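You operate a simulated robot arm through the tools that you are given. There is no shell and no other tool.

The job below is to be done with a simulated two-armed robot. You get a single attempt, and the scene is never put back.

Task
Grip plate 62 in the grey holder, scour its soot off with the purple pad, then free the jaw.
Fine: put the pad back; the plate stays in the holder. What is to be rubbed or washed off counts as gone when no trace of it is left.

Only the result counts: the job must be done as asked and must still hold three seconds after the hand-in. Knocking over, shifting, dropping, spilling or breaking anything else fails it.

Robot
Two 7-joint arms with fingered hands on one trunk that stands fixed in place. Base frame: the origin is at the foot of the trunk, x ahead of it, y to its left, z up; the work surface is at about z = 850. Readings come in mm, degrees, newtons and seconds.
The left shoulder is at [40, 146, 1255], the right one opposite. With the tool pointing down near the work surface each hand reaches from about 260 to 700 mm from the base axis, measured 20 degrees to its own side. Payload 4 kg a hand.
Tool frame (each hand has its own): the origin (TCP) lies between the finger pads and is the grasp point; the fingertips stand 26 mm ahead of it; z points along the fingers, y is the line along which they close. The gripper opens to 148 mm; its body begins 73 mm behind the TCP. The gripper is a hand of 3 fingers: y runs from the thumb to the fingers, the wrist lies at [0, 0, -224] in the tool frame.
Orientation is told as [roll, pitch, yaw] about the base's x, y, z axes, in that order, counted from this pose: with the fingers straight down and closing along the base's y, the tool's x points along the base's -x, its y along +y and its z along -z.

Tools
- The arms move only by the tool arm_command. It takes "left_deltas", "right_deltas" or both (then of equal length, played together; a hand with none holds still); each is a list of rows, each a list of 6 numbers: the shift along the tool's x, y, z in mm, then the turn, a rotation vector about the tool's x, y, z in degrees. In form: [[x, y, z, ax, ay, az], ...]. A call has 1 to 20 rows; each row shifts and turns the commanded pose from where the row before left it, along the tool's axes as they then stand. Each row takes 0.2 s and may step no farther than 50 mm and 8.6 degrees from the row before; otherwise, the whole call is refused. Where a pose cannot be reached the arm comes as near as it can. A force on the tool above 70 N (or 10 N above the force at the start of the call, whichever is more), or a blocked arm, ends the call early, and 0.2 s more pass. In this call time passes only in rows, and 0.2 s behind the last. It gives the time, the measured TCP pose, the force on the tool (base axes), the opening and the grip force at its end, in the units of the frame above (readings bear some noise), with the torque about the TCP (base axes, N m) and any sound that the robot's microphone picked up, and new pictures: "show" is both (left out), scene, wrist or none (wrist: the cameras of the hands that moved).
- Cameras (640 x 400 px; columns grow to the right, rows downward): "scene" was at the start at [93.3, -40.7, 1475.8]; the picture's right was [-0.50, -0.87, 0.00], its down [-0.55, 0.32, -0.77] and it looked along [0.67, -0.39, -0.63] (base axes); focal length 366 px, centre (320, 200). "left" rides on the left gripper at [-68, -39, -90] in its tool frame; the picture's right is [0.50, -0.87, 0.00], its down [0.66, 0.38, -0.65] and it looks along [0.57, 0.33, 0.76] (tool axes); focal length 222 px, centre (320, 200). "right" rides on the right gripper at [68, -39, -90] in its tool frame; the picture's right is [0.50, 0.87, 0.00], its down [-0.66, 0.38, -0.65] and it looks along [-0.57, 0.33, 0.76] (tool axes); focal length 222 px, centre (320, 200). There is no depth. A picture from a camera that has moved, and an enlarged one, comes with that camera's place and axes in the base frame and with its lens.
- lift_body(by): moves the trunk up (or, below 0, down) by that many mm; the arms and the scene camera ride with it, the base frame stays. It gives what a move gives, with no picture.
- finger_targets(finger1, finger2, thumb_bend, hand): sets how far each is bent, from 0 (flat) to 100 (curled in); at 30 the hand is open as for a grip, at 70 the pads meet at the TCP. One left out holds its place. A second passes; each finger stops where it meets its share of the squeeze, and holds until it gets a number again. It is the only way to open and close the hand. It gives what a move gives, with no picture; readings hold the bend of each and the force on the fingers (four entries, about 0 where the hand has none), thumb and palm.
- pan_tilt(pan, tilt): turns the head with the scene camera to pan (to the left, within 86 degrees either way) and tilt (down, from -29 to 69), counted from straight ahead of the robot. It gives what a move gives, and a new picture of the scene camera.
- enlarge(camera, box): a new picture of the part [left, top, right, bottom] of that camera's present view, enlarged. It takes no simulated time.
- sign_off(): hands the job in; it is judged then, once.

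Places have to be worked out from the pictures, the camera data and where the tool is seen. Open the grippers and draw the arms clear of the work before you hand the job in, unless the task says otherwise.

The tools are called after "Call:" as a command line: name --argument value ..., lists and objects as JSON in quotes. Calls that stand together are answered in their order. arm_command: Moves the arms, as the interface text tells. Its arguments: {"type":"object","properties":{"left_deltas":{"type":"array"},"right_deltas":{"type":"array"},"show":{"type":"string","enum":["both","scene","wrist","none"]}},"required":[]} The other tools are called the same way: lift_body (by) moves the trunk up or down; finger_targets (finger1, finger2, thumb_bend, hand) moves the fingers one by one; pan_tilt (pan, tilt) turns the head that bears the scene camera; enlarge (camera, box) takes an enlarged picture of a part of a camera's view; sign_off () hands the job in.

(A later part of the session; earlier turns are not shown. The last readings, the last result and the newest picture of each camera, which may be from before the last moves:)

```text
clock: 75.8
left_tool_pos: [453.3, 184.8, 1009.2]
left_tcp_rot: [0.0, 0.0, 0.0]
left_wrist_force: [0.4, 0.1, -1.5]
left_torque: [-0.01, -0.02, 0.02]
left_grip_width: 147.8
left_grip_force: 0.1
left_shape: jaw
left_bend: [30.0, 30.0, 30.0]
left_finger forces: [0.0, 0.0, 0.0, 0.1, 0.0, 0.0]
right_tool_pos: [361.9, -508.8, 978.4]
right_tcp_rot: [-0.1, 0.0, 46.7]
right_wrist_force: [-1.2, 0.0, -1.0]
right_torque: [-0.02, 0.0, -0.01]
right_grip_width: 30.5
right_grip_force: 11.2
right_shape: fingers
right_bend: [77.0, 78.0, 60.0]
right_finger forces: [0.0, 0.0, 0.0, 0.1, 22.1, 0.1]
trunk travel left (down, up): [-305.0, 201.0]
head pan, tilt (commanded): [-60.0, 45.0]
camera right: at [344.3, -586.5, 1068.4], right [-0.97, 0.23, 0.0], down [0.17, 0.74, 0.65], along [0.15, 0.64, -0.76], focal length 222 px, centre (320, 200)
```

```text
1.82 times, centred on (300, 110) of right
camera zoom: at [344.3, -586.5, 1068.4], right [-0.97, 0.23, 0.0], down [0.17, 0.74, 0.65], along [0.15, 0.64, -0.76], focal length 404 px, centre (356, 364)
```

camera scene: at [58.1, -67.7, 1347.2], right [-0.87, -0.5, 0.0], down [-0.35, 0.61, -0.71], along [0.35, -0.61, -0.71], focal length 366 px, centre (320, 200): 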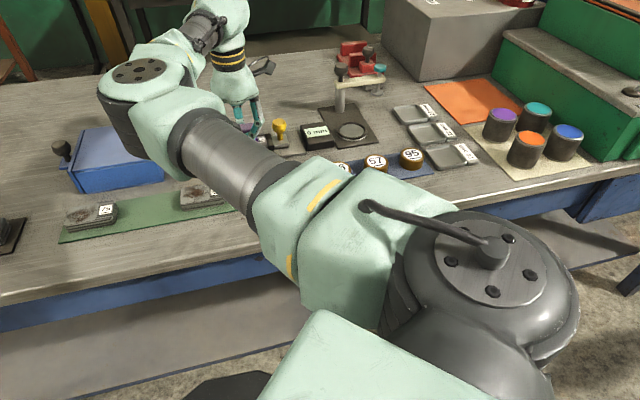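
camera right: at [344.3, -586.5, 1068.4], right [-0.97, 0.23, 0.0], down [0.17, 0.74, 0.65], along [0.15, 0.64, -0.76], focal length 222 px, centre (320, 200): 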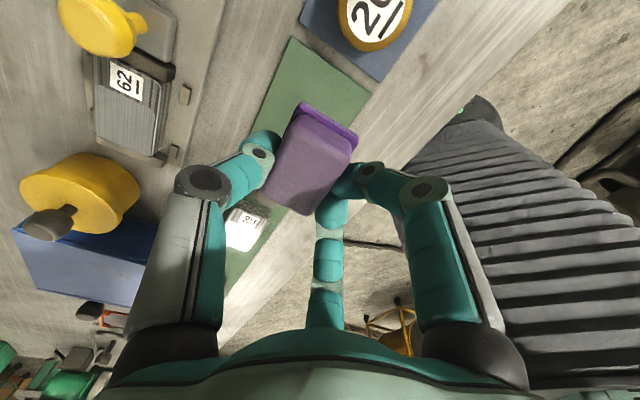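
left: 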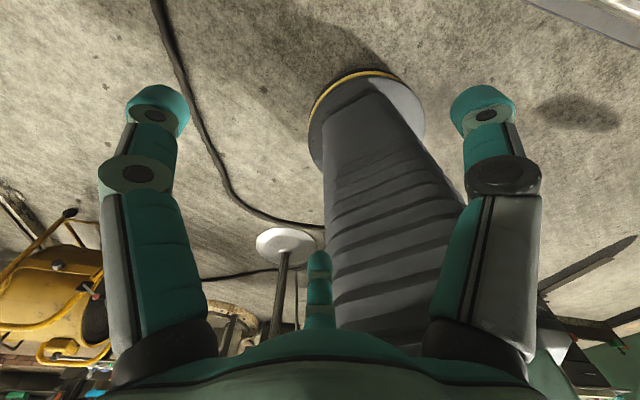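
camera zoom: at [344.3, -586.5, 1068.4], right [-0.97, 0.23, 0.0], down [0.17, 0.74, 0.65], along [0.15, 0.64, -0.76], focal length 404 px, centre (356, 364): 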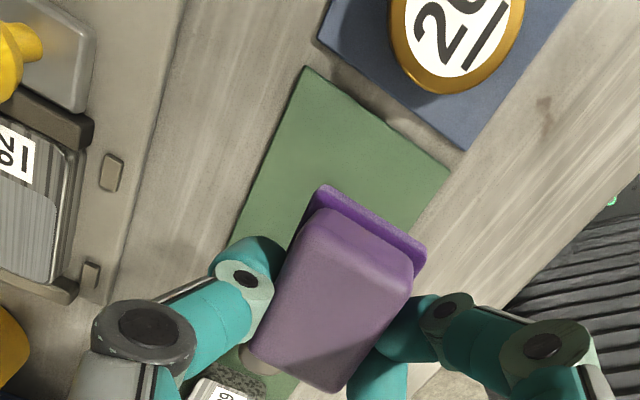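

Plate is clean. The pad hangs a few mm off from its original hold; I correct by (-2, -0.8) and lower toward the tray.

Call:
arm_command --right_deltas '[[-2, -0.8, 0, 0, 0, 0], [0, 0, 38, 0, 0, 0], [0, 0, 36, 0, 0, 0]]' --show "wrist"

Call:
enlarge --camera "right" --box '[200, 40, 400, 220]'

```text
clock: 76.7
left_tool_pos: [453.8, 184.6, 1007.6]
left_tcp_rot: [-0.1, 0.2, 0.0]
left_wrist_force: [0.1, -0.1, -0.6]
left_torque: [0.05, -0.01, -0.03]
left_grip_width: 148.0
left_grip_force: 0.0
left_shape: jaw
left_bend: [30.0, 30.0, 30.0]
left_finger forces: [0.0, 0.0, 0.1, 0.1, 0.0, 0.0]
right_tool_pos: [365.5, -507.9, 905.5]
right_tcp_rot: [-0.1, 0.1, 46.6]
right_wrist_force: [-0.6, 0.3, -0.9]
right_torque: [-0.01, 0.02, -0.01]
right_grip_width: 30.4
right_grip_force: 10.9
right_shape: fingers
right_bend: [77.0, 78.0, 60.0]
right_finger forces: [0.0, 0.0, 0.1, 0.1, 22.1, 0.0]
trunk travel left (down, up): [-305.0, 201.0]
head pan, tilt (commanded): [-60.0, 45.0]
camera right: at [347.0, -584.8, 993.8], right [-0.97, 0.23, 0.0], down [0.18, 0.74, 0.65], along [0.15, 0.64, -0.76], focal length 222 px, centre (320, 200)
```

right: 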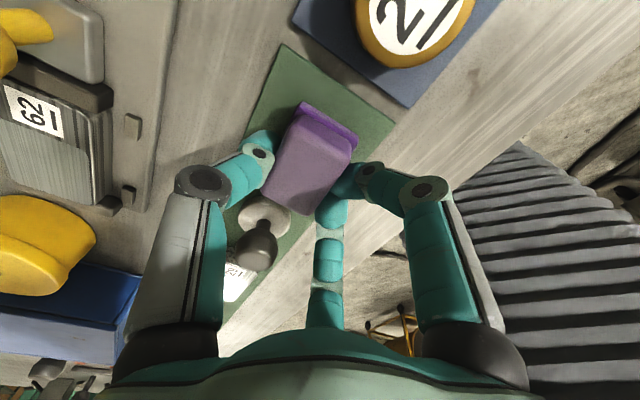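

```text
2.22 times, centred on (300, 130) of right
camera zoom: at [347.0, -584.8, 993.8], right [-0.97, 0.23, 0.0], down [0.18, 0.74, 0.65], along [0.15, 0.64, -0.76], focal length 494 px, centre (364, 356)
```

zoom: 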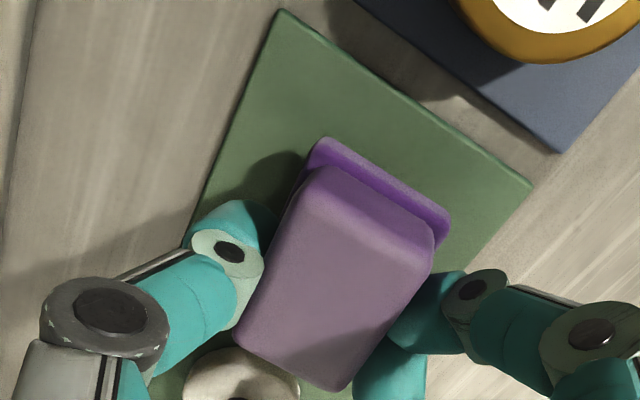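

Relative to the tray corner the pad matches its original place within 2 mm. I set it down in small steps.

Call:
arm_command --right_deltas '[[0, 0, 3, 0, 0, 0], [0, 0, 2, 0, 0, 0], [0, 0, 1.5, 0, 0, 0]]' --show "none"

```text
clock: 77.5
left_tool_pos: [453.9, 185.4, 1008.3]
left_tcp_rot: [0.0, 0.0, 0.0]
left_wrist_force: [0.0, 0.2, 0.1]
left_torque: [0.0, 0.0, 0.01]
left_grip_width: 148.3
left_grip_force: 0.0
left_shape: jaw
left_bend: [30.0, 30.0, 30.0]
left_finger forces: [0.0, 0.1, 0.0, 0.0, 0.0, 0.0]
right_tool_pos: [364.8, -507.6, 898.8]
right_tcp_rot: [-0.1, -0.1, 46.6]
right_wrist_force: [0.3, 0.1, -0.6]
right_torque: [-0.02, -0.02, 0.01]
right_grip_width: 30.5
right_grip_force: 10.7
right_shape: fingers
right_bend: [77.0, 78.0, 60.0]
right_finger forces: [0.0, 0.1, 0.0, 0.0, 21.9, 0.0]
trunk travel left (down, up): [-305.0, 201.0]
head pan, tilt (commanded): [-60.0, 45.0]
```

Not yet in contact at 898.8; I continue in 1.5 mm steps.

Call:
arm_command --right_deltas '[[0, 0, 1.5, 0, 0, 0], [0, 0, 1.5, 0, 0, 0]]' --show "none"

```text
clock: 78.0
left_tool_pos: [454.6, 186.5, 1008.6]
left_tcp_rot: [-0.1, 0.0, 0.0]
left_wrist_force: [-0.6, -0.1, -0.1]
left_torque: [0.0, 0.0, 0.0]
left_grip_width: 148.1
left_grip_force: 0.1
left_shape: jaw
left_bend: [30.0, 30.0, 30.0]
left_finger forces: [0.1, 0.0, 0.0, 0.0, 0.0, 0.0]
right_tool_pos: [365.0, -506.5, 895.8]
right_tcp_rot: [-0.1, 0.0, 46.6]
right_wrist_force: [-0.2, -0.1, -0.1]
right_torque: [0.01, -0.03, -0.02]
right_grip_width: 30.4
right_grip_force: 10.5
right_shape: fingers
right_bend: [77.0, 78.0, 60.0]
right_finger forces: [0.1, 0.0, 0.0, 0.0, 22.0, 0.0]
trunk travel left (down, up): [-305.0, 201.0]
head pan, tilt (commanded): [-60.0, 45.0]
```

Call:
arm_command --right_deltas '[[0, 0, 1.5, 0, 0, 0], [0, 0, 1, 0, 0, 0]]' --show "none"

Call:
enlarge --camera "right" --box '[200, 40, 400, 220]'

```text
clock: 78.7
left_tool_pos: [453.5, 185.1, 1009.7]
left_tcp_rot: [-0.1, -0.1, 0.0]
left_wrist_force: [-0.2, 0.5, -0.4]
left_torque: [-0.03, -0.01, 0.02]
left_grip_width: 147.7
left_grip_force: 0.0
left_shape: jaw
left_bend: [30.0, 30.0, 30.0]
left_finger forces: [0.0, 0.1, 0.0, 0.0, 0.1, 0.0]
right_tool_pos: [366.2, -505.4, 894.3]
right_tcp_rot: [-0.3, 0.0, 46.6]
right_wrist_force: [-1.0, -0.6, 6.6]
right_torque: [-0.16, -0.15, -0.02]
right_grip_width: 30.5
right_grip_force: 12.4
right_shape: fingers
right_bend: [77.0, 78.0, 60.0]
right_finger forces: [0.0, 0.1, 0.0, 0.0, 24.3, 0.1]
trunk travel left (down, up): [-305.0, 201.0]
head pan, tilt (commanded): [-60.0, 45.0]
```

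```text
2.22 times, centred on (300, 130) of right
camera zoom: at [347.3, -583.0, 984.1], right [-0.97, 0.23, 0.0], down [0.17, 0.74, 0.65], along [0.15, 0.63, -0.76], focal length 494 px, centre (364, 356)
```

zoom: 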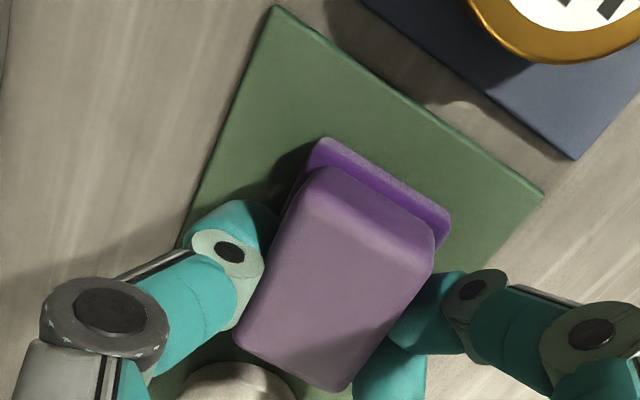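

The pad touches the tray (6.6 N). I unload slightly and open the digits a little first.

Call:
arm_command --right_deltas '[[0, 0, -1, 0, 0, 0]]' --show "none"

Call:
finger_targets --hand "right" --finger1 66 --finger2 66 --thumb_bend 54

Call:
enlarge --camera "right" --box '[200, 40, 400, 220]'

```text
clock: 79.0
left_tool_pos: [455.2, 185.6, 1008.5]
left_tcp_rot: [0.1, 0.1, 0.0]
left_wrist_force: [-0.2, -0.5, -0.1]
left_torque: [-0.01, -0.01, -0.02]
left_grip_width: 147.8
left_grip_force: 0.0
left_shape: jaw
left_bend: [30.0, 30.0, 30.0]
left_finger forces: [0.0, 0.0, 0.0, 0.1, 0.1, 0.1]
right_tool_pos: [365.4, -506.4, 895.1]
right_tcp_rot: [0.0, 0.1, 46.6]
right_wrist_force: [1.1, -1.2, 3.5]
right_torque: [-0.09, -0.1, -0.01]
right_grip_width: 30.3
right_grip_force: 12.2
right_shape: fingers
right_bend: [77.0, 78.0, 60.0]
right_finger forces: [0.1, 0.0, 0.0, 0.1, 24.0, 0.2]
trunk travel left (down, up): [-305.0, 201.0]
head pan, tilt (commanded): [-60.0, 45.0]
```

```text
clock: 80.0
left_tool_pos: [453.5, 185.8, 1008.9]
left_tcp_rot: [-0.1, 0.0, 0.1]
left_wrist_force: [0.2, 0.4, -0.3]
left_torque: [-0.03, 0.0, -0.02]
left_grip_width: 147.8
left_grip_force: 0.0
left_shape: jaw
left_bend: [30.0, 30.0, 30.0]
left_finger forces: [0.0, 0.0, 0.0, 0.1, 0.0, 0.0]
right_tool_pos: [365.1, -504.3, 896.2]
right_tcp_rot: [0.0, 0.1, 46.6]
right_wrist_force: [-2.9, 2.4, 4.2]
right_torque: [-0.04, 0.0, -0.03]
right_grip_width: 33.9
right_grip_force: 4.6
right_shape: fingers
right_bend: [67.0, 67.0, 54.0]
right_finger forces: [3.1, 3.4, 0.1, 0.0, 2.1, 0.0]
trunk travel left (down, up): [-305.0, 201.0]
head pan, tilt (commanded): [-60.0, 45.0]
```

```text
2.22 times, centred on (300, 130) of right
camera zoom: at [346.5, -582.3, 985.0], right [-0.97, 0.23, 0.0], down [0.17, 0.74, 0.65], along [0.15, 0.63, -0.76], focal length 494 px, centre (364, 356)
```

zoom: 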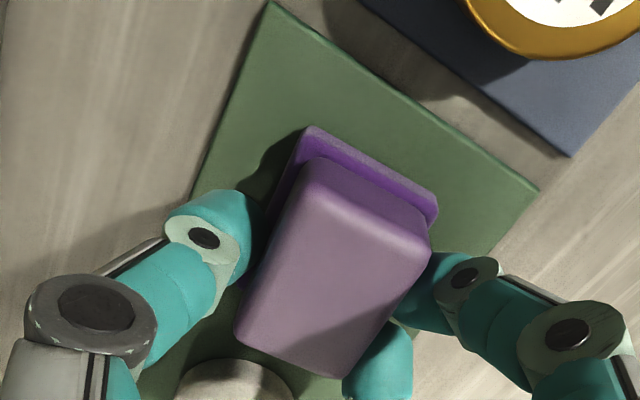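

Loosening; I open the fingers next, then the thumb.

Call:
finger_targets --hand "right" --finger1 56 --finger2 56 --thumb_bend 51

Call:
finger_targets --hand "right" --finger1 47 --finger2 47 --thumb_bend 44

Call:
enlarge --camera "right" --box '[200, 40, 400, 220]'

```text
clock: 81.0
left_tool_pos: [454.0, 185.5, 1009.1]
left_tcp_rot: [0.0, -0.1, 0.0]
left_wrist_force: [-0.5, -0.3, -0.2]
left_torque: [0.0, 0.0, 0.04]
left_grip_width: 147.7
left_grip_force: 0.1
left_shape: jaw
left_bend: [30.0, 30.0, 30.0]
left_finger forces: [0.0, 0.1, 0.0, 0.0, 0.0, 0.0]
right_tool_pos: [364.6, -505.6, 895.4]
right_tcp_rot: [-0.1, 0.0, 46.6]
right_wrist_force: [-0.4, -0.2, -0.5]
right_torque: [-0.03, -0.02, 0.01]
right_grip_width: 50.5
right_grip_force: 0.0
right_shape: fingers
right_bend: [56.0, 56.0, 51.0]
right_finger forces: [0.0, 0.0, 0.1, 0.0, 0.0, 0.0]
trunk travel left (down, up): [-305.0, 201.0]
head pan, tilt (commanded): [-60.0, 45.0]
```

```text
clock: 82.0
left_tool_pos: [455.3, 185.8, 1008.5]
left_tcp_rot: [0.0, 0.0, 0.0]
left_wrist_force: [0.2, 0.4, 0.5]
left_torque: [-0.03, 0.02, 0.02]
left_grip_width: 147.9
left_grip_force: 0.1
left_shape: jaw
left_bend: [30.0, 30.0, 30.0]
left_finger forces: [0.0, 0.1, 0.0, 0.1, 0.0, 0.1]
right_tool_pos: [364.6, -505.7, 895.5]
right_tcp_rot: [-0.1, 0.0, 46.6]
right_wrist_force: [0.4, -1.0, 0.8]
right_torque: [0.0, 0.0, 0.0]
right_grip_width: 76.6
right_grip_force: 0.1
right_shape: fingers
right_bend: [47.0, 47.0, 44.0]
right_finger forces: [0.1, 0.0, 0.1, 0.0, 0.0, 0.0]
trunk travel left (down, up): [-305.0, 201.0]
head pan, tilt (commanded): [-60.0, 45.0]
```

```text
2.22 times, centred on (300, 130) of right
camera zoom: at [347.2, -583.0, 984.3], right [-0.97, 0.23, 0.0], down [0.18, 0.74, 0.65], along [0.15, 0.63, -0.76], focal length 494 px, centre (364, 356)
```

zoom: 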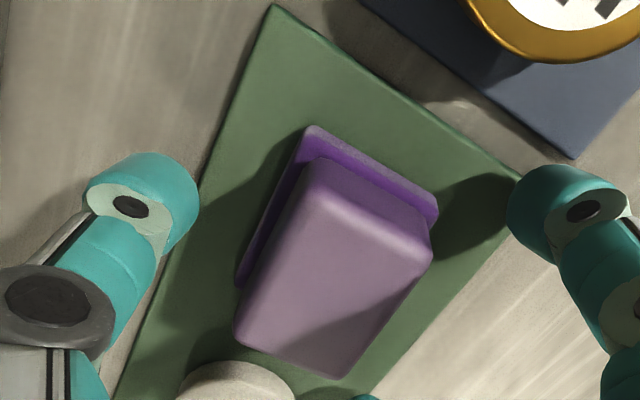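

The pad lies flat on the tray within about 5 mm of where it was. I rise and go above the yellow knob to free the jaw.

Call:
arm_command --right_deltas '[[0, 0, -25, 0, 0, 0], [0, 0, -35, 0, 0, 0], [0, 0, -35, 0, 0, 1.2], [-0.6, -36.6, 0, 0, 0, 0], [-0.6, -36.6, 0, 0, 0, 0], [-0.6, -36.6, 0, 0, 0, 0], [-0.6, -36.6, 0, 0, 0, 0]]' --show "both"

Call:
enlarge --camera "right" --box '[180, 20, 460, 240]'

Call:
enlarge --camera "right" --box '[240, 130, 310, 220]'

```text
clock: 83.7
left_tool_pos: [454.8, 182.6, 1009.2]
left_tcp_rot: [0.1, 0.0, 0.0]
left_wrist_force: [-0.5, -0.3, 0.7]
left_torque: [0.02, 0.01, 0.0]
left_grip_width: 148.2
left_grip_force: 0.0
left_shape: jaw
left_bend: [30.0, 30.0, 30.0]
left_finger forces: [0.0, 0.0, 0.1, 0.1, 0.1, 0.1]
right_tool_pos: [472.7, -609.6, 990.7]
right_tcp_rot: [0.0, 0.0, 45.3]
right_wrist_force: [-0.2, -0.1, 0.3]
right_torque: [0.0, -0.01, -0.01]
right_grip_width: 76.5
right_grip_force: 0.0
right_shape: fingers
right_bend: [47.0, 47.0, 44.0]
right_finger forces: [0.0, 0.1, 0.1, 0.0, 0.0, 0.0]
trunk travel left (down, up): [-305.0, 201.0]
head pan, tilt (commanded): [-60.0, 45.0]
camera scene: at [60.2, -70.5, 1346.9], right [-0.87, -0.5, 0.0], down [-0.35, 0.61, -0.71], along [0.35, -0.61, -0.71], focal length 366 px, centre (320, 200)
camera right: at [453.5, -686.2, 1079.1], right [-0.97, 0.25, 0.0], down [0.19, 0.73, 0.65], along [0.17, 0.63, -0.76], focal length 222 px, centre (320, 200)
```

scene: 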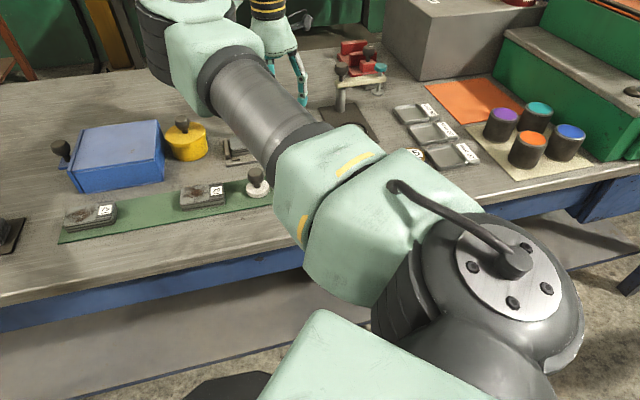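
right: 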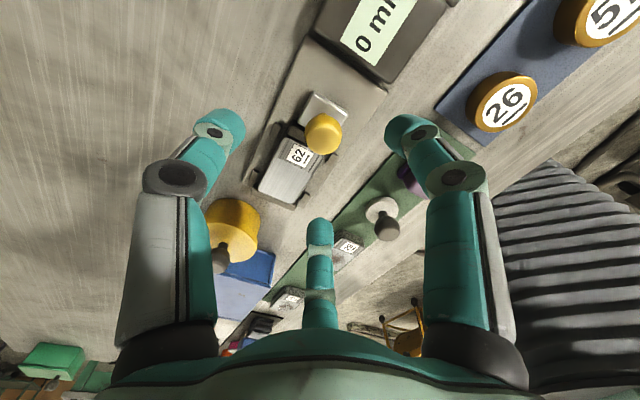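

```text
1.82 times, centred on (320, 130) of right
camera zoom: at [453.5, -686.2, 1079.1], right [-0.97, 0.25, 0.0], down [0.19, 0.73, 0.65], along [0.17, 0.63, -0.76], focal length 404 px, centre (320, 327)
```

zoom: 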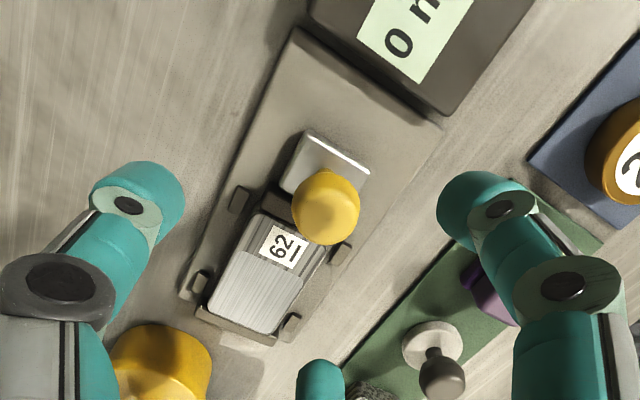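

```text
4.44 times, centred on (275, 175) of right
camera zoom: at [453.5, -686.2, 1079.1], right [-0.97, 0.25, 0.0], down [0.19, 0.73, 0.65], along [0.17, 0.63, -0.76], focal length 987 px, centre (520, 311)
```

zoom: 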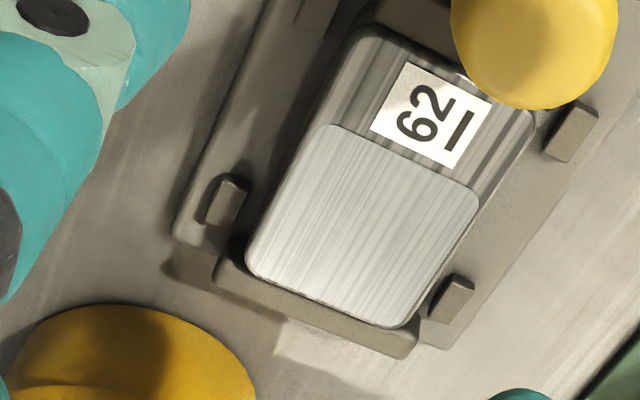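

The plate is clean and still held; the knob is below at tool (-1, +4). I centre, descend and grip it.

Call:
arm_command --right_deltas '[[-0.8, 3.7, 0, 0, 0, 0], [0, 0, 30, 0, 0, 0], [0, 0, 30, 0, 0, 0]]' --show "none"

Call:
enlarge --camera "right" --box '[180, 20, 460, 240]'

```text
clock: 84.5
left_tool_pos: [454.8, 185.4, 1008.2]
left_tcp_rot: [0.0, 0.1, 0.0]
left_wrist_force: [-0.2, 0.4, 0.8]
left_torque: [0.0, -0.01, -0.03]
left_grip_width: 148.0
left_grip_force: 0.0
left_shape: jaw
left_bend: [30.0, 30.0, 30.0]
left_finger forces: [0.0, 0.0, 0.0, 0.0, 0.0, 0.0]
right_tool_pos: [467.3, -604.1, 929.2]
right_tcp_rot: [-0.1, 0.1, 45.4]
right_wrist_force: [0.1, 0.2, -0.2]
right_torque: [0.01, 0.02, -0.01]
right_grip_width: 77.0
right_grip_force: 0.1
right_shape: fingers
right_bend: [47.0, 47.0, 44.0]
right_finger forces: [0.1, 0.0, 0.0, 0.0, 0.0, 0.1]
trunk travel left (down, up): [-305.0, 201.0]
head pan, tilt (commanded): [-60.0, 45.0]
```

```text
1.82 times, centred on (320, 130) of right
camera zoom: at [447.8, -680.4, 1019.0], right [-0.97, 0.25, 0.0], down [0.19, 0.73, 0.65], along [0.17, 0.63, -0.76], focal length 404 px, centre (320, 327)
```

zoom: 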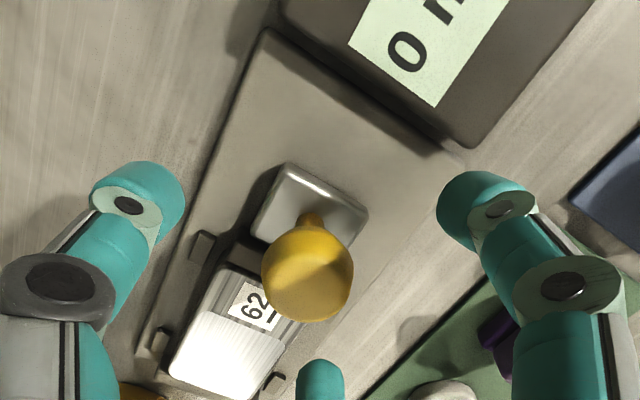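

The knob is 4 mm off toward the thumb now; I correct and close on it.

Call:
arm_command --right_deltas '[[-0.5, -4, 0, 0, 0, 0]]' --show "none"

Call:
finger_targets --hand "right" --finger1 66 --finger2 66 --thumb_bend 66

Call:
enlarge --camera "right" --box '[180, 20, 460, 240]'

```text
clock: 84.8
left_tool_pos: [454.1, 184.4, 1008.7]
left_tcp_rot: [0.0, 0.0, 0.0]
left_wrist_force: [0.5, 0.4, 0.7]
left_torque: [-0.01, 0.0, 0.05]
left_grip_width: 147.7
left_grip_force: 0.0
left_shape: jaw
left_bend: [30.0, 30.0, 30.0]
left_finger forces: [0.1, 0.0, 0.0, 0.0, 0.0, 0.0]
right_tool_pos: [472.0, -607.4, 928.6]
right_tcp_rot: [0.0, 0.0, 45.3]
right_wrist_force: [-0.8, 0.1, -0.1]
right_torque: [0.0, 0.0, 0.0]
right_grip_width: 76.7
right_grip_force: 0.0
right_shape: fingers
right_bend: [47.0, 47.0, 44.0]
right_finger forces: [0.0, 0.0, 0.0, 0.1, 0.0, 0.0]
trunk travel left (down, up): [-305.0, 201.0]
head pan, tilt (commanded): [-60.0, 45.0]
```

```text
clock: 85.8
left_tool_pos: [453.7, 186.0, 1008.9]
left_tcp_rot: [0.1, 0.1, 0.0]
left_wrist_force: [-0.3, 0.0, -0.9]
left_torque: [0.02, -0.02, 0.01]
left_grip_width: 148.2
left_grip_force: 0.0
left_shape: jaw
left_bend: [30.0, 30.0, 30.0]
left_finger forces: [0.1, 0.0, 0.0, 0.0, 0.0, 0.1]
right_tool_pos: [470.8, -607.0, 928.7]
right_tcp_rot: [0.0, 0.1, 45.4]
right_wrist_force: [1.4, -0.4, -0.1]
right_torque: [-0.03, -0.05, 0.02]
right_grip_width: 23.2
right_grip_force: 5.7
right_shape: fingers
right_bend: [62.0, 62.0, 63.0]
right_finger forces: [3.8, 3.4, 0.0, 0.1, 4.7, 0.0]
trunk travel left (down, up): [-305.0, 201.0]
head pan, tilt (commanded): [-60.0, 45.0]
```

```text
1.82 times, centred on (320, 130) of right
camera zoom: at [452.1, -683.3, 1018.9], right [-0.97, 0.25, 0.0], down [0.19, 0.73, 0.65], along [0.17, 0.63, -0.76], focal length 404 px, centre (320, 327)
```

zoom: 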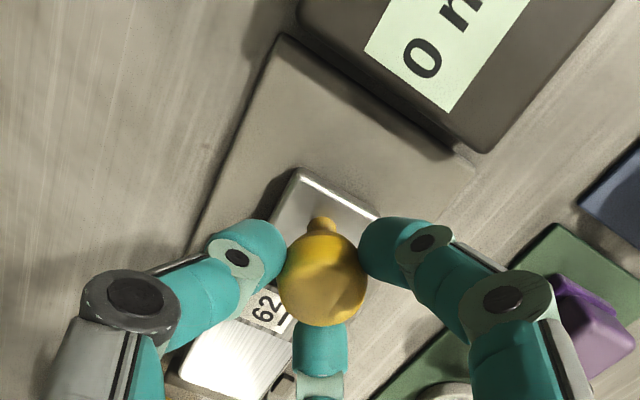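

The knob is held. I pull the jaw back along the axis (tool +x) in small steps.

Call:
arm_command --right_deltas '[[4, 0, 0, 0, 0, 0], [4, 0, 0, 0, 0, 0], [4, 0, 0, 0, 0, 0]]' --show "none"

Call:
enlarge --camera "right" --box '[180, 20, 460, 240]'

```text
clock: 86.7
left_tool_pos: [455.3, 185.3, 1010.3]
left_tcp_rot: [0.1, 0.1, -0.1]
left_wrist_force: [-0.1, -0.2, 0.3]
left_torque: [-0.04, 0.02, -0.02]
left_grip_width: 147.8
left_grip_force: 0.0
left_shape: jaw
left_bend: [30.0, 30.0, 30.0]
left_finger forces: [0.0, 0.0, 0.0, 0.1, 0.1, 0.0]
right_tool_pos: [462.2, -617.1, 929.8]
right_tcp_rot: [0.0, 0.1, 45.3]
right_wrist_force: [1.0, -1.6, 0.5]
right_torque: [-0.04, -0.05, 0.0]
right_grip_width: 23.2
right_grip_force: 6.8
right_shape: fingers
right_bend: [62.0, 62.0, 63.0]
right_finger forces: [4.3, 3.2, 0.1, 0.0, 5.1, 0.0]
trunk travel left (down, up): [-305.0, 201.0]
head pan, tilt (commanded): [-60.0, 45.0]
```

```text
1.82 times, centred on (320, 130) of right
camera zoom: at [442.1, -693.1, 1018.8], right [-0.97, 0.25, 0.0], down [0.19, 0.73, 0.65], along [0.17, 0.63, -0.76], focal length 404 px, centre (320, 327)
```

zoom: 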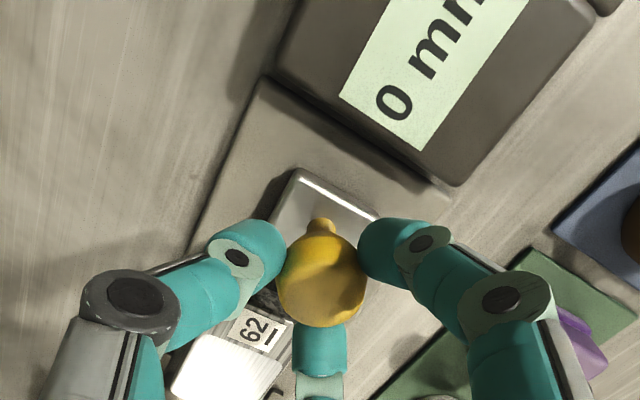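

The jaw comes off freely and the plate stays. I pull it back to near its original position.

Call:
arm_command --right_deltas '[[4, 0, 0, 0, 0, 0], [4, 0, 0, 0, 0, 0], [3.5, 0, 0, 0, 0, 0]]' --show "none"

Call:
enlarge --camera "right" --box '[180, 20, 460, 240]'

```text
clock: 87.5
left_tool_pos: [454.2, 185.4, 1009.4]
left_tcp_rot: [0.0, 0.0, 0.0]
left_wrist_force: [0.0, 0.4, -0.3]
left_torque: [0.02, 0.0, -0.02]
left_grip_width: 148.0
left_grip_force: 0.1
left_shape: jaw
left_bend: [30.0, 30.0, 30.0]
left_finger forces: [0.1, 0.0, 0.1, 0.1, 0.0, 0.0]
right_tool_pos: [455.8, -623.8, 929.8]
right_tcp_rot: [-0.1, 0.2, 45.5]
right_wrist_force: [-1.0, 2.2, -0.6]
right_torque: [0.03, -0.02, -0.02]
right_grip_width: 23.3
right_grip_force: 6.1
right_shape: fingers
right_bend: [62.0, 62.0, 63.0]
right_finger forces: [4.2, 4.1, 0.1, 0.1, 3.6, 0.1]
trunk travel left (down, up): [-305.0, 201.0]
head pan, tilt (commanded): [-60.0, 45.0]
```

```text
1.82 times, centred on (320, 130) of right
camera zoom: at [435.8, -700.9, 1019.0], right [-0.97, 0.25, 0.0], down [0.19, 0.73, 0.65], along [0.17, 0.63, -0.76], focal length 404 px, centre (320, 327)
```

zoom: 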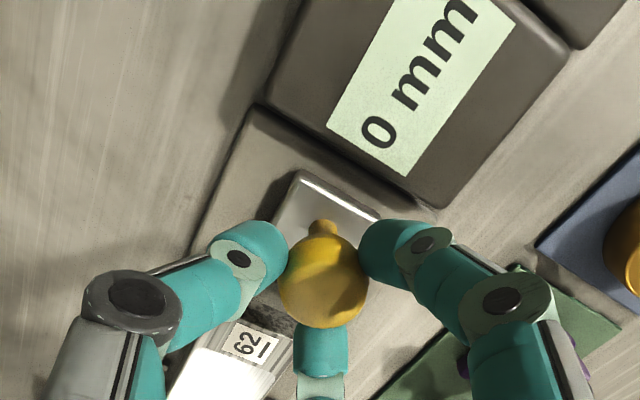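

About 3 mm remain to the original position; I pull those gently.

Call:
arm_command --right_deltas '[[1.5, 0, 0, 0, 0, 0], [1.5, 0, 0, 0, 0, 0]]' --show "none"

```text
clock: 88.0
left_tool_pos: [454.8, 185.6, 1010.1]
left_tcp_rot: [0.0, 0.0, 0.0]
left_wrist_force: [0.2, 0.1, -0.4]
left_torque: [-0.01, -0.01, -0.02]
left_grip_width: 147.7
left_grip_force: 0.1
left_shape: jaw
left_bend: [30.0, 30.0, 30.0]
left_finger forces: [0.1, 0.0, 0.1, 0.1, 0.1, 0.0]
right_tool_pos: [453.1, -624.5, 929.9]
right_tcp_rot: [-0.1, 0.0, 45.4]
right_wrist_force: [1.5, 1.0, -1.2]
right_torque: [0.05, -0.04, 0.02]
right_grip_width: 22.9
right_grip_force: 6.1
right_shape: fingers
right_bend: [62.0, 62.0, 63.0]
right_finger forces: [3.4, 4.1, 0.1, 0.1, 4.5, 0.0]
trunk travel left (down, up): [-305.0, 201.0]
head pan, tilt (commanded): [-60.0, 45.0]
```

The jaw is back at its starting place. I open the hand and rise straight up.

Call:
finger_targets --hand "right" --finger1 46 --finger2 46 --thumb_bend 46

Call:
arm_command --right_deltas '[[0, 0, -30, 0, 0, 0], [0, 0, -40, 0, 0, 0]]' --show "wrist"

Call:
enlarge --camera "right" --box '[220, 60, 400, 220]'

```text
clock: 89.0
left_tool_pos: [454.1, 185.7, 1009.4]
left_tcp_rot: [0.0, 0.0, 0.1]
left_wrist_force: [0.0, 0.1, 0.4]
left_torque: [0.0, 0.02, 0.01]
left_grip_width: 147.7
left_grip_force: 0.0
left_shape: jaw
left_bend: [30.0, 30.0, 30.0]
left_finger forces: [0.0, 0.1, 0.1, 0.0, 0.1, 0.0]
right_tool_pos: [453.8, -625.8, 929.9]
right_tcp_rot: [-0.1, 0.0, 45.3]
right_wrist_force: [-1.0, -1.2, 0.1]
right_torque: [0.01, 0.0, -0.01]
right_grip_width: 75.0
right_grip_force: 0.0
right_shape: fingers
right_bend: [46.0, 46.0, 46.0]
right_finger forces: [0.0, 0.0, 0.0, 0.1, 0.1, 0.0]
trunk travel left (down, up): [-305.0, 201.0]
head pan, tilt (commanded): [-60.0, 45.0]
```

```text
clock: 89.7
left_tool_pos: [454.2, 185.7, 1009.6]
left_tcp_rot: [-0.1, 0.0, -0.1]
left_wrist_force: [-1.0, -0.6, -0.7]
left_torque: [-0.01, -0.04, 0.01]
left_grip_width: 147.8
left_grip_force: 0.1
left_shape: jaw
left_bend: [30.0, 30.0, 30.0]
left_finger forces: [0.0, 0.0, 0.0, 0.1, 0.0, 0.0]
right_tool_pos: [453.1, -622.6, 1000.3]
right_tcp_rot: [0.0, 0.0, 45.4]
right_wrist_force: [0.1, 0.6, 0.2]
right_torque: [-0.01, -0.02, -0.01]
right_grip_width: 75.1
right_grip_force: 0.0
right_shape: fingers
right_bend: [46.0, 46.0, 46.0]
right_finger forces: [0.1, 0.0, 0.1, 0.1, 0.0, 0.1]
trunk travel left (down, up): [-305.0, 201.0]
head pan, tilt (commanded): [-60.0, 45.0]
camera right: at [433.0, -699.8, 1089.8], right [-0.97, 0.25, 0.0], down [0.19, 0.73, 0.65], along [0.17, 0.63, -0.76], focal length 222 px, centre (320, 200)
```

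right: 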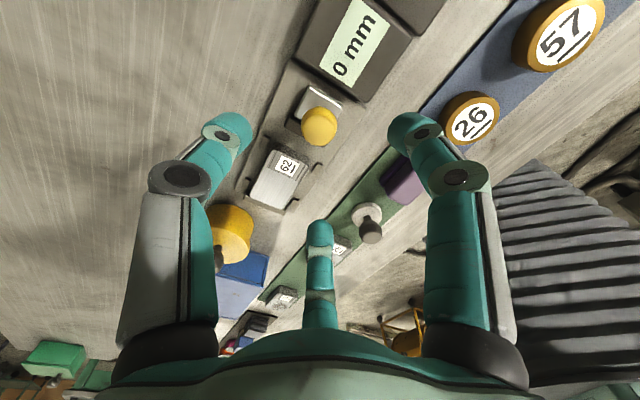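

```text
2.50 times, centred on (310, 140) of right
camera zoom: at [433.0, -699.8, 1089.8], right [-0.97, 0.25, 0.0], down [0.19, 0.73, 0.65], along [0.17, 0.63, -0.76], focal length 555 px, centre (345, 350)
```

zoom: 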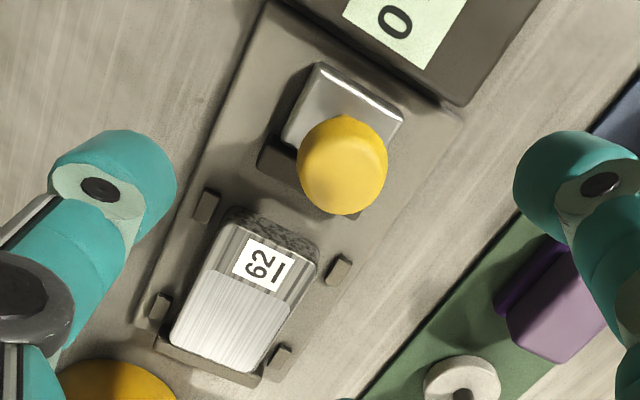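

The jaw is free and the plate rests in the holder. I rise further, open the hand fully and retract the arm toward the robot.

Call:
arm_command --right_deltas '[[0, 0, -45, 0, 0, 0], [0, 0, -45, 0, 0, 0], [-14.4, 44.8, 0, 0, 0, 0], [-14.4, 44.8, 0, 0, 0, 0], [-14.4, 44.8, 0, 0, 0, 0], [-14.4, 44.8, 0, 0, 0, 0], [-14.4, 44.8, 0, 0, 0, 0], [-14.4, 44.8, 0, 0, 0, 0], [-14.4, 44.8, 0, 0, 0, 0]]' --show "both"

Call:
finger_targets --hand "right" --finger1 30 --finger2 30 --thumb_bend 30

Call:
enlarge --camera "scene" --box '[200, 80, 360, 220]'

```text
clock: 91.7
left_tool_pos: [454.7, 182.6, 1008.9]
left_tcp_rot: [0.2, 0.1, 0.1]
left_wrist_force: [1.9, 0.4, -1.1]
left_torque: [0.0, 0.16, 0.02]
left_grip_width: 147.7
left_grip_force: 0.1
left_shape: jaw
left_bend: [30.0, 30.0, 30.0]
left_finger forces: [0.0, 0.1, 0.0, 0.1, 0.0, 0.1]
right_tool_pos: [292.3, -348.7, 1066.5]
right_tcp_rot: [4.9, 0.3, 42.1]
right_wrist_force: [6.3, 12.2, 4.8]
right_torque: [-1.23, 0.46, 0.22]
right_grip_width: 75.2
right_grip_force: 0.1
right_shape: fingers
right_bend: [46.0, 46.0, 46.0]
right_finger forces: [0.1, 0.0, 0.1, 0.1, 0.0, 0.0]
trunk travel left (down, up): [-305.0, 201.0]
head pan, tilt (commanded): [-60.0, 45.0]
camera scene: at [61.2, -72.6, 1346.4], right [-0.87, -0.5, 0.0], down [-0.35, 0.61, -0.7], along [0.35, -0.61, -0.71], focal length 366 px, centre (320, 200)
camera right: at [274.0, -428.7, 1152.3], right [-0.95, 0.31, 0.07], down [0.27, 0.68, 0.68], along [0.16, 0.67, -0.73], focal length 222 px, centre (320, 200)
```

scene: 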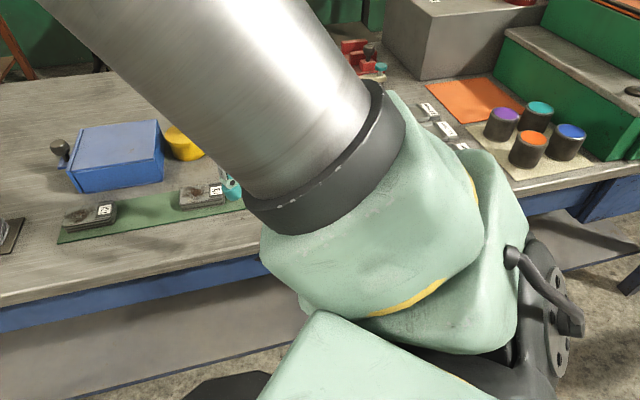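
right: 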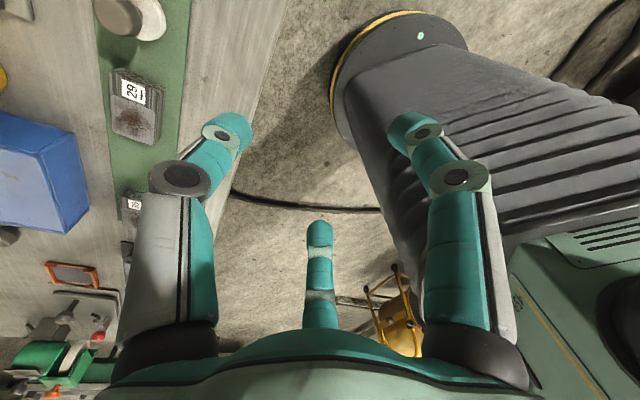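

```text
clock: 92.7
left_tool_pos: [454.7, 185.9, 1008.3]
left_tcp_rot: [0.0, -0.1, 0.0]
left_wrist_force: [0.8, 0.1, 0.5]
left_torque: [-0.02, -0.01, 0.01]
left_grip_width: 147.8
left_grip_force: 0.1
left_shape: jaw
left_bend: [30.0, 30.0, 30.0]
left_finger forces: [0.0, 0.1, 0.1, 0.0, 0.1, 0.1]
right_tool_pos: [298.6, -340.1, 1083.8]
right_tcp_rot: [2.2, -1.9, 43.5]
right_wrist_force: [0.7, 0.2, -0.5]
right_torque: [0.01, 0.0, -0.03]
right_grip_width: 126.4
right_grip_force: 0.1
right_shape: fingers
right_bend: [30.0, 30.0, 30.0]
right_finger forces: [0.0, 0.0, 0.1, 0.0, 0.0, 0.0]
trunk travel left (down, up): [-305.0, 201.0]
head pan, tilt (commanded): [-60.0, 45.0]
```

```text
2.86 times, centred on (280, 150) of scene
camera zoom: at [60.2, -68.5, 1347.0], right [-0.87, -0.5, 0.0], down [-0.35, 0.61, -0.71], along [0.35, -0.61, -0.71], focal length 1046 px, centre (434, 343)
```

zoom: 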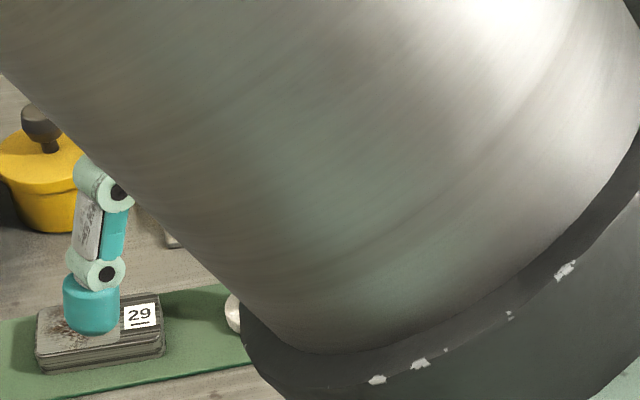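

There was a brief posture change of the arm while retracting, but forces are near zero now. I move the hand to a more comfortable place, well above the bench, so the scene camera can check the result.

Call:
arm_command --right_deltas '[[-20, -12, -8, 0, 0, 0], [-30, -18, -5, 0, 0, 0], [-34, -20, 0, 0, 0, 0], [-34, -20, 0, 0, 0, 0], [-30, -18, 0, 0, 0, 0]]' --show "both"

Call:
enlarge --camera "scene" --box '[180, 80, 360, 220]'

```text
clock: 93.8
left_tool_pos: [454.5, 185.4, 1008.4]
left_tcp_rot: [0.0, 0.1, 0.0]
left_wrist_force: [0.0, 0.5, 0.4]
left_torque: [-0.01, 0.02, 0.01]
left_grip_width: 147.8
left_grip_force: 0.1
left_shape: jaw
left_bend: [30.0, 30.0, 30.0]
left_finger forces: [0.0, 0.1, 0.1, 0.0, 0.0, 0.1]
right_tool_pos: [464.0, -305.1, 1100.9]
right_tcp_rot: [2.4, -2.8, 42.7]
right_wrist_force: [-0.2, 0.9, 0.1]
right_torque: [0.03, 0.04, -0.02]
right_grip_width: 126.5
right_grip_force: 0.1
right_shape: fingers
right_bend: [30.0, 30.0, 30.0]
right_finger forces: [0.0, 0.0, 0.0, 0.0, 0.1, 0.1]
trunk travel left (down, up): [-305.0, 201.0]
head pan, tilt (commanded): [-60.0, 45.0]
camera scene: at [61.5, -68.3, 1347.0], right [-0.87, -0.5, 0.0], down [-0.35, 0.61, -0.71], along [0.35, -0.61, -0.71], focal length 366 px, centre (320, 200)
camera right: at [440.6, -386.1, 1183.8], right [-0.96, 0.3, 0.01], down [0.22, 0.68, 0.7], along [0.2, 0.67, -0.71], focal length 222 px, centre (320, 200)
```

scene: 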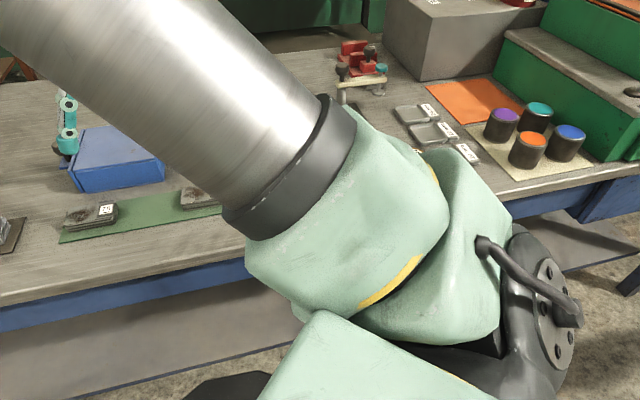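
right: 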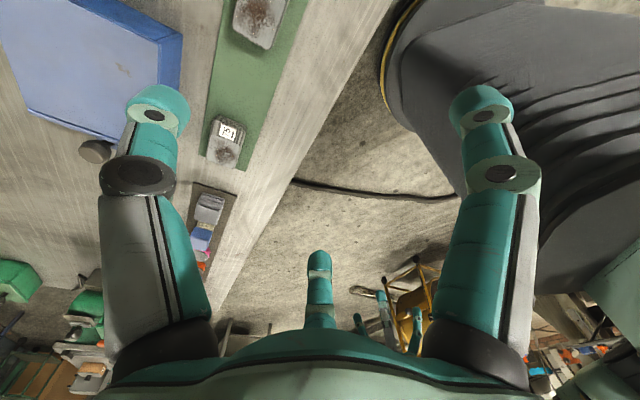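

```text
2.86 times, centred on (270, 150) of scene
camera zoom: at [61.5, -68.3, 1347.0], right [-0.87, -0.5, 0.0], down [-0.35, 0.61, -0.71], along [0.35, -0.61, -0.71], focal length 1046 px, centre (463, 343)
```

zoom: 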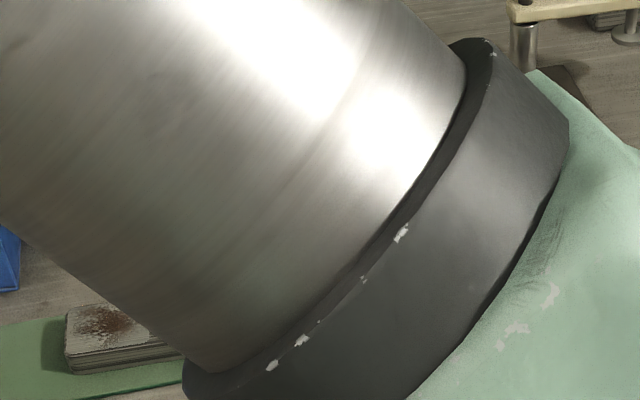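

The raised elbow blocks the head camera. I move the right hand to the left, off the bench, so that the arm is clear and the view opens.

Call:
arm_command --right_deltas '[[-22, 22, 0, 0, 0, 0], [-22, 22, 0, 0, 0, 0], [-22, 22, 0, 0, 0, 0], [-22, 22, 0, 0, 0, 0]]' --show "scene"

Call:
pan_tilt --pan -50 --tilt 42

```text
clock: 94.8
left_tool_pos: [454.9, 185.7, 1008.1]
left_tcp_rot: [0.0, 0.0, 0.1]
left_wrist_force: [-0.7, -0.8, -0.4]
left_torque: [0.03, 0.02, -0.01]
left_grip_width: 148.0
left_grip_force: 0.1
left_shape: jaw
left_bend: [30.0, 30.0, 30.0]
left_finger forces: [0.0, 0.1, 0.0, 0.0, 0.0, 0.0]
right_tool_pos: [490.9, -234.1, 1114.5]
right_tcp_rot: [2.4, -3.2, 43.1]
right_wrist_force: [0.1, -0.2, -0.2]
right_torque: [-0.05, 0.0, -0.02]
right_grip_width: 126.4
right_grip_force: 0.1
right_shape: fingers
right_bend: [30.0, 30.0, 30.0]
right_finger forces: [0.1, 0.0, 0.0, 0.0, 0.1, 0.0]
right hand out of reach, approached as far as the arm can: row 2, 3, 4
trunk travel left (down, up): [-305.0, 201.0]
head pan, tilt (commanded): [-60.0, 45.0]
camera scene: at [59.6, -68.0, 1347.1], right [-0.87, -0.5, 0.0], down [-0.35, 0.61, -0.71], along [0.35, -0.61, -0.71], focal length 366 px, centre (320, 200)
```

scene: 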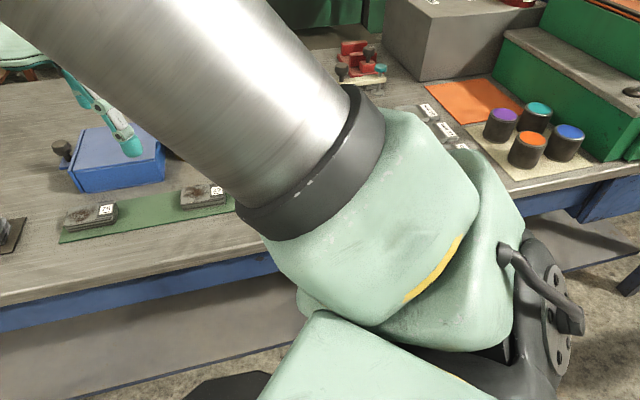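

```text
clock: 95.6
left_tool_pos: [454.1, 184.9, 1009.0]
left_tcp_rot: [0.1, 0.1, 0.0]
left_wrist_force: [-0.9, -0.2, -0.4]
left_torque: [-0.01, 0.0, -0.01]
left_grip_width: 147.9
left_grip_force: 0.1
left_shape: jaw
left_bend: [30.0, 30.0, 30.0]
left_finger forces: [0.1, 0.1, 0.0, 0.1, 0.0, 0.0]
right_tool_pos: [489.1, -238.1, 1116.2]
right_tcp_rot: [2.3, -3.1, 42.8]
right_wrist_force: [-0.2, -0.3, -0.6]
right_torque: [-0.01, -0.02, 0.01]
right_grip_width: 126.9
right_grip_force: 0.0
right_shape: fingers
right_bend: [30.0, 30.0, 30.0]
right_finger forces: [0.0, 0.0, 0.1, 0.0, 0.0, 0.1]
trunk travel left (down, up): [-305.0, 201.0]
head pan, tilt (commanded): [-50.0, 42.0]
camera scene: at [72.7, -62.0, 1351.4], right [-0.77, -0.64, 0.0], down [-0.43, 0.51, -0.74], along [0.48, -0.57, -0.67], focal length 366 px, centre (320, 200)
```

scene: 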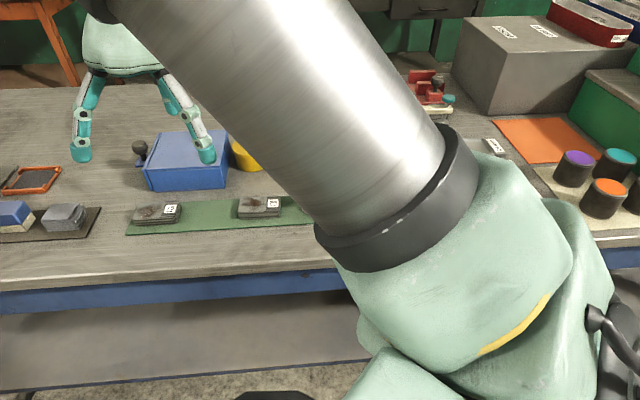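

I use the wrist camera instead: I move the right hand high above the holder side to view pad, plate and jaw together.

Call:
arm_command --right_deltas '[[30, -21, 0, 0, 0, 0], [33, -23.5, 0, 0, 0, 0], [33, -23.5, 0, 0, 0, 0], [33, -23.5, 0, 0, 0, 0], [33, -23.5, 0, 0, 0, 0], [33, -23.5, 0, 0, 0, 0], [33, -23.5, 0, 0, 0, 0], [33, -23.5, 0, 0, 0, 0]]' --show "both"

Call:
enlarge --camera "right" --box '[180, 0, 460, 220]'

```text
clock: 97.4
left_tool_pos: [453.9, 183.9, 1009.5]
left_tcp_rot: [0.1, 0.0, 0.0]
left_wrist_force: [0.3, -0.2, -0.7]
left_torque: [0.03, -0.01, -0.01]
left_grip_width: 147.7
left_grip_force: 0.0
left_shape: jaw
left_bend: [30.0, 30.0, 30.0]
left_finger forces: [0.0, 0.0, 0.0, 0.0, 0.1, 0.1]
right_tool_pos: [440.8, -535.4, 1114.2]
right_tcp_rot: [0.1, 0.0, 45.3]
right_wrist_force: [-0.3, 0.2, 0.1]
right_torque: [0.03, 0.0, 0.02]
right_grip_width: 126.9
right_grip_force: 0.1
right_shape: fingers
right_bend: [30.0, 30.0, 30.0]
right_finger forces: [0.1, 0.0, 0.0, 0.0, 0.0, 0.1]
trunk travel left (down, up): [-305.0, 201.0]
head pan, tilt (commanded): [-50.0, 42.0]
camera scene: at [72.7, -64.0, 1351.3], right [-0.77, -0.64, 0.0], down [-0.43, 0.51, -0.74], along [0.48, -0.57, -0.67], focal length 366 px, centre (320, 200)
camera right: at [421.2, -613.4, 1202.7], right [-0.97, 0.25, 0.0], down [0.19, 0.73, 0.65], along [0.16, 0.63, -0.76], focal length 222 px, centre (320, 200)
```

scene: 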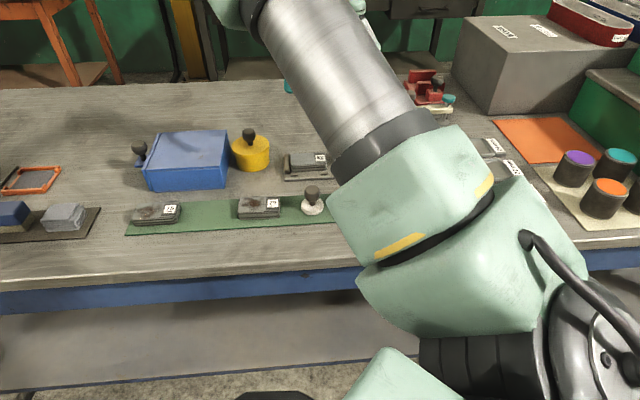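
right: 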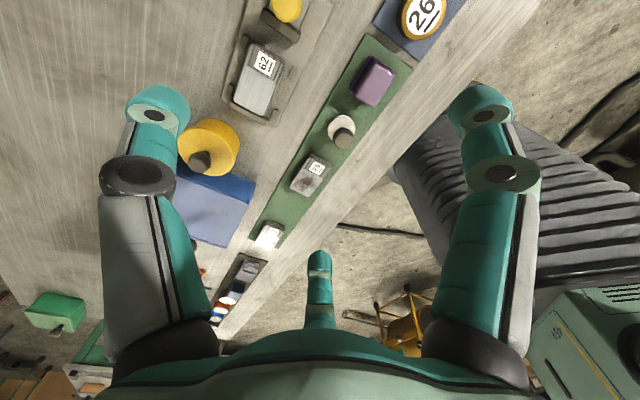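

```text
1.82 times, centred on (320, 110) of right
camera zoom: at [421.2, -613.4, 1202.7], right [-0.97, 0.25, 0.0], down [0.19, 0.73, 0.65], along [0.16, 0.63, -0.76], focal length 404 px, centre (320, 364)
```

zoom: 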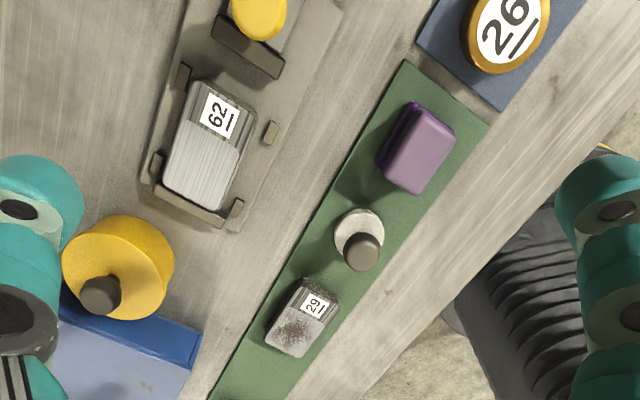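

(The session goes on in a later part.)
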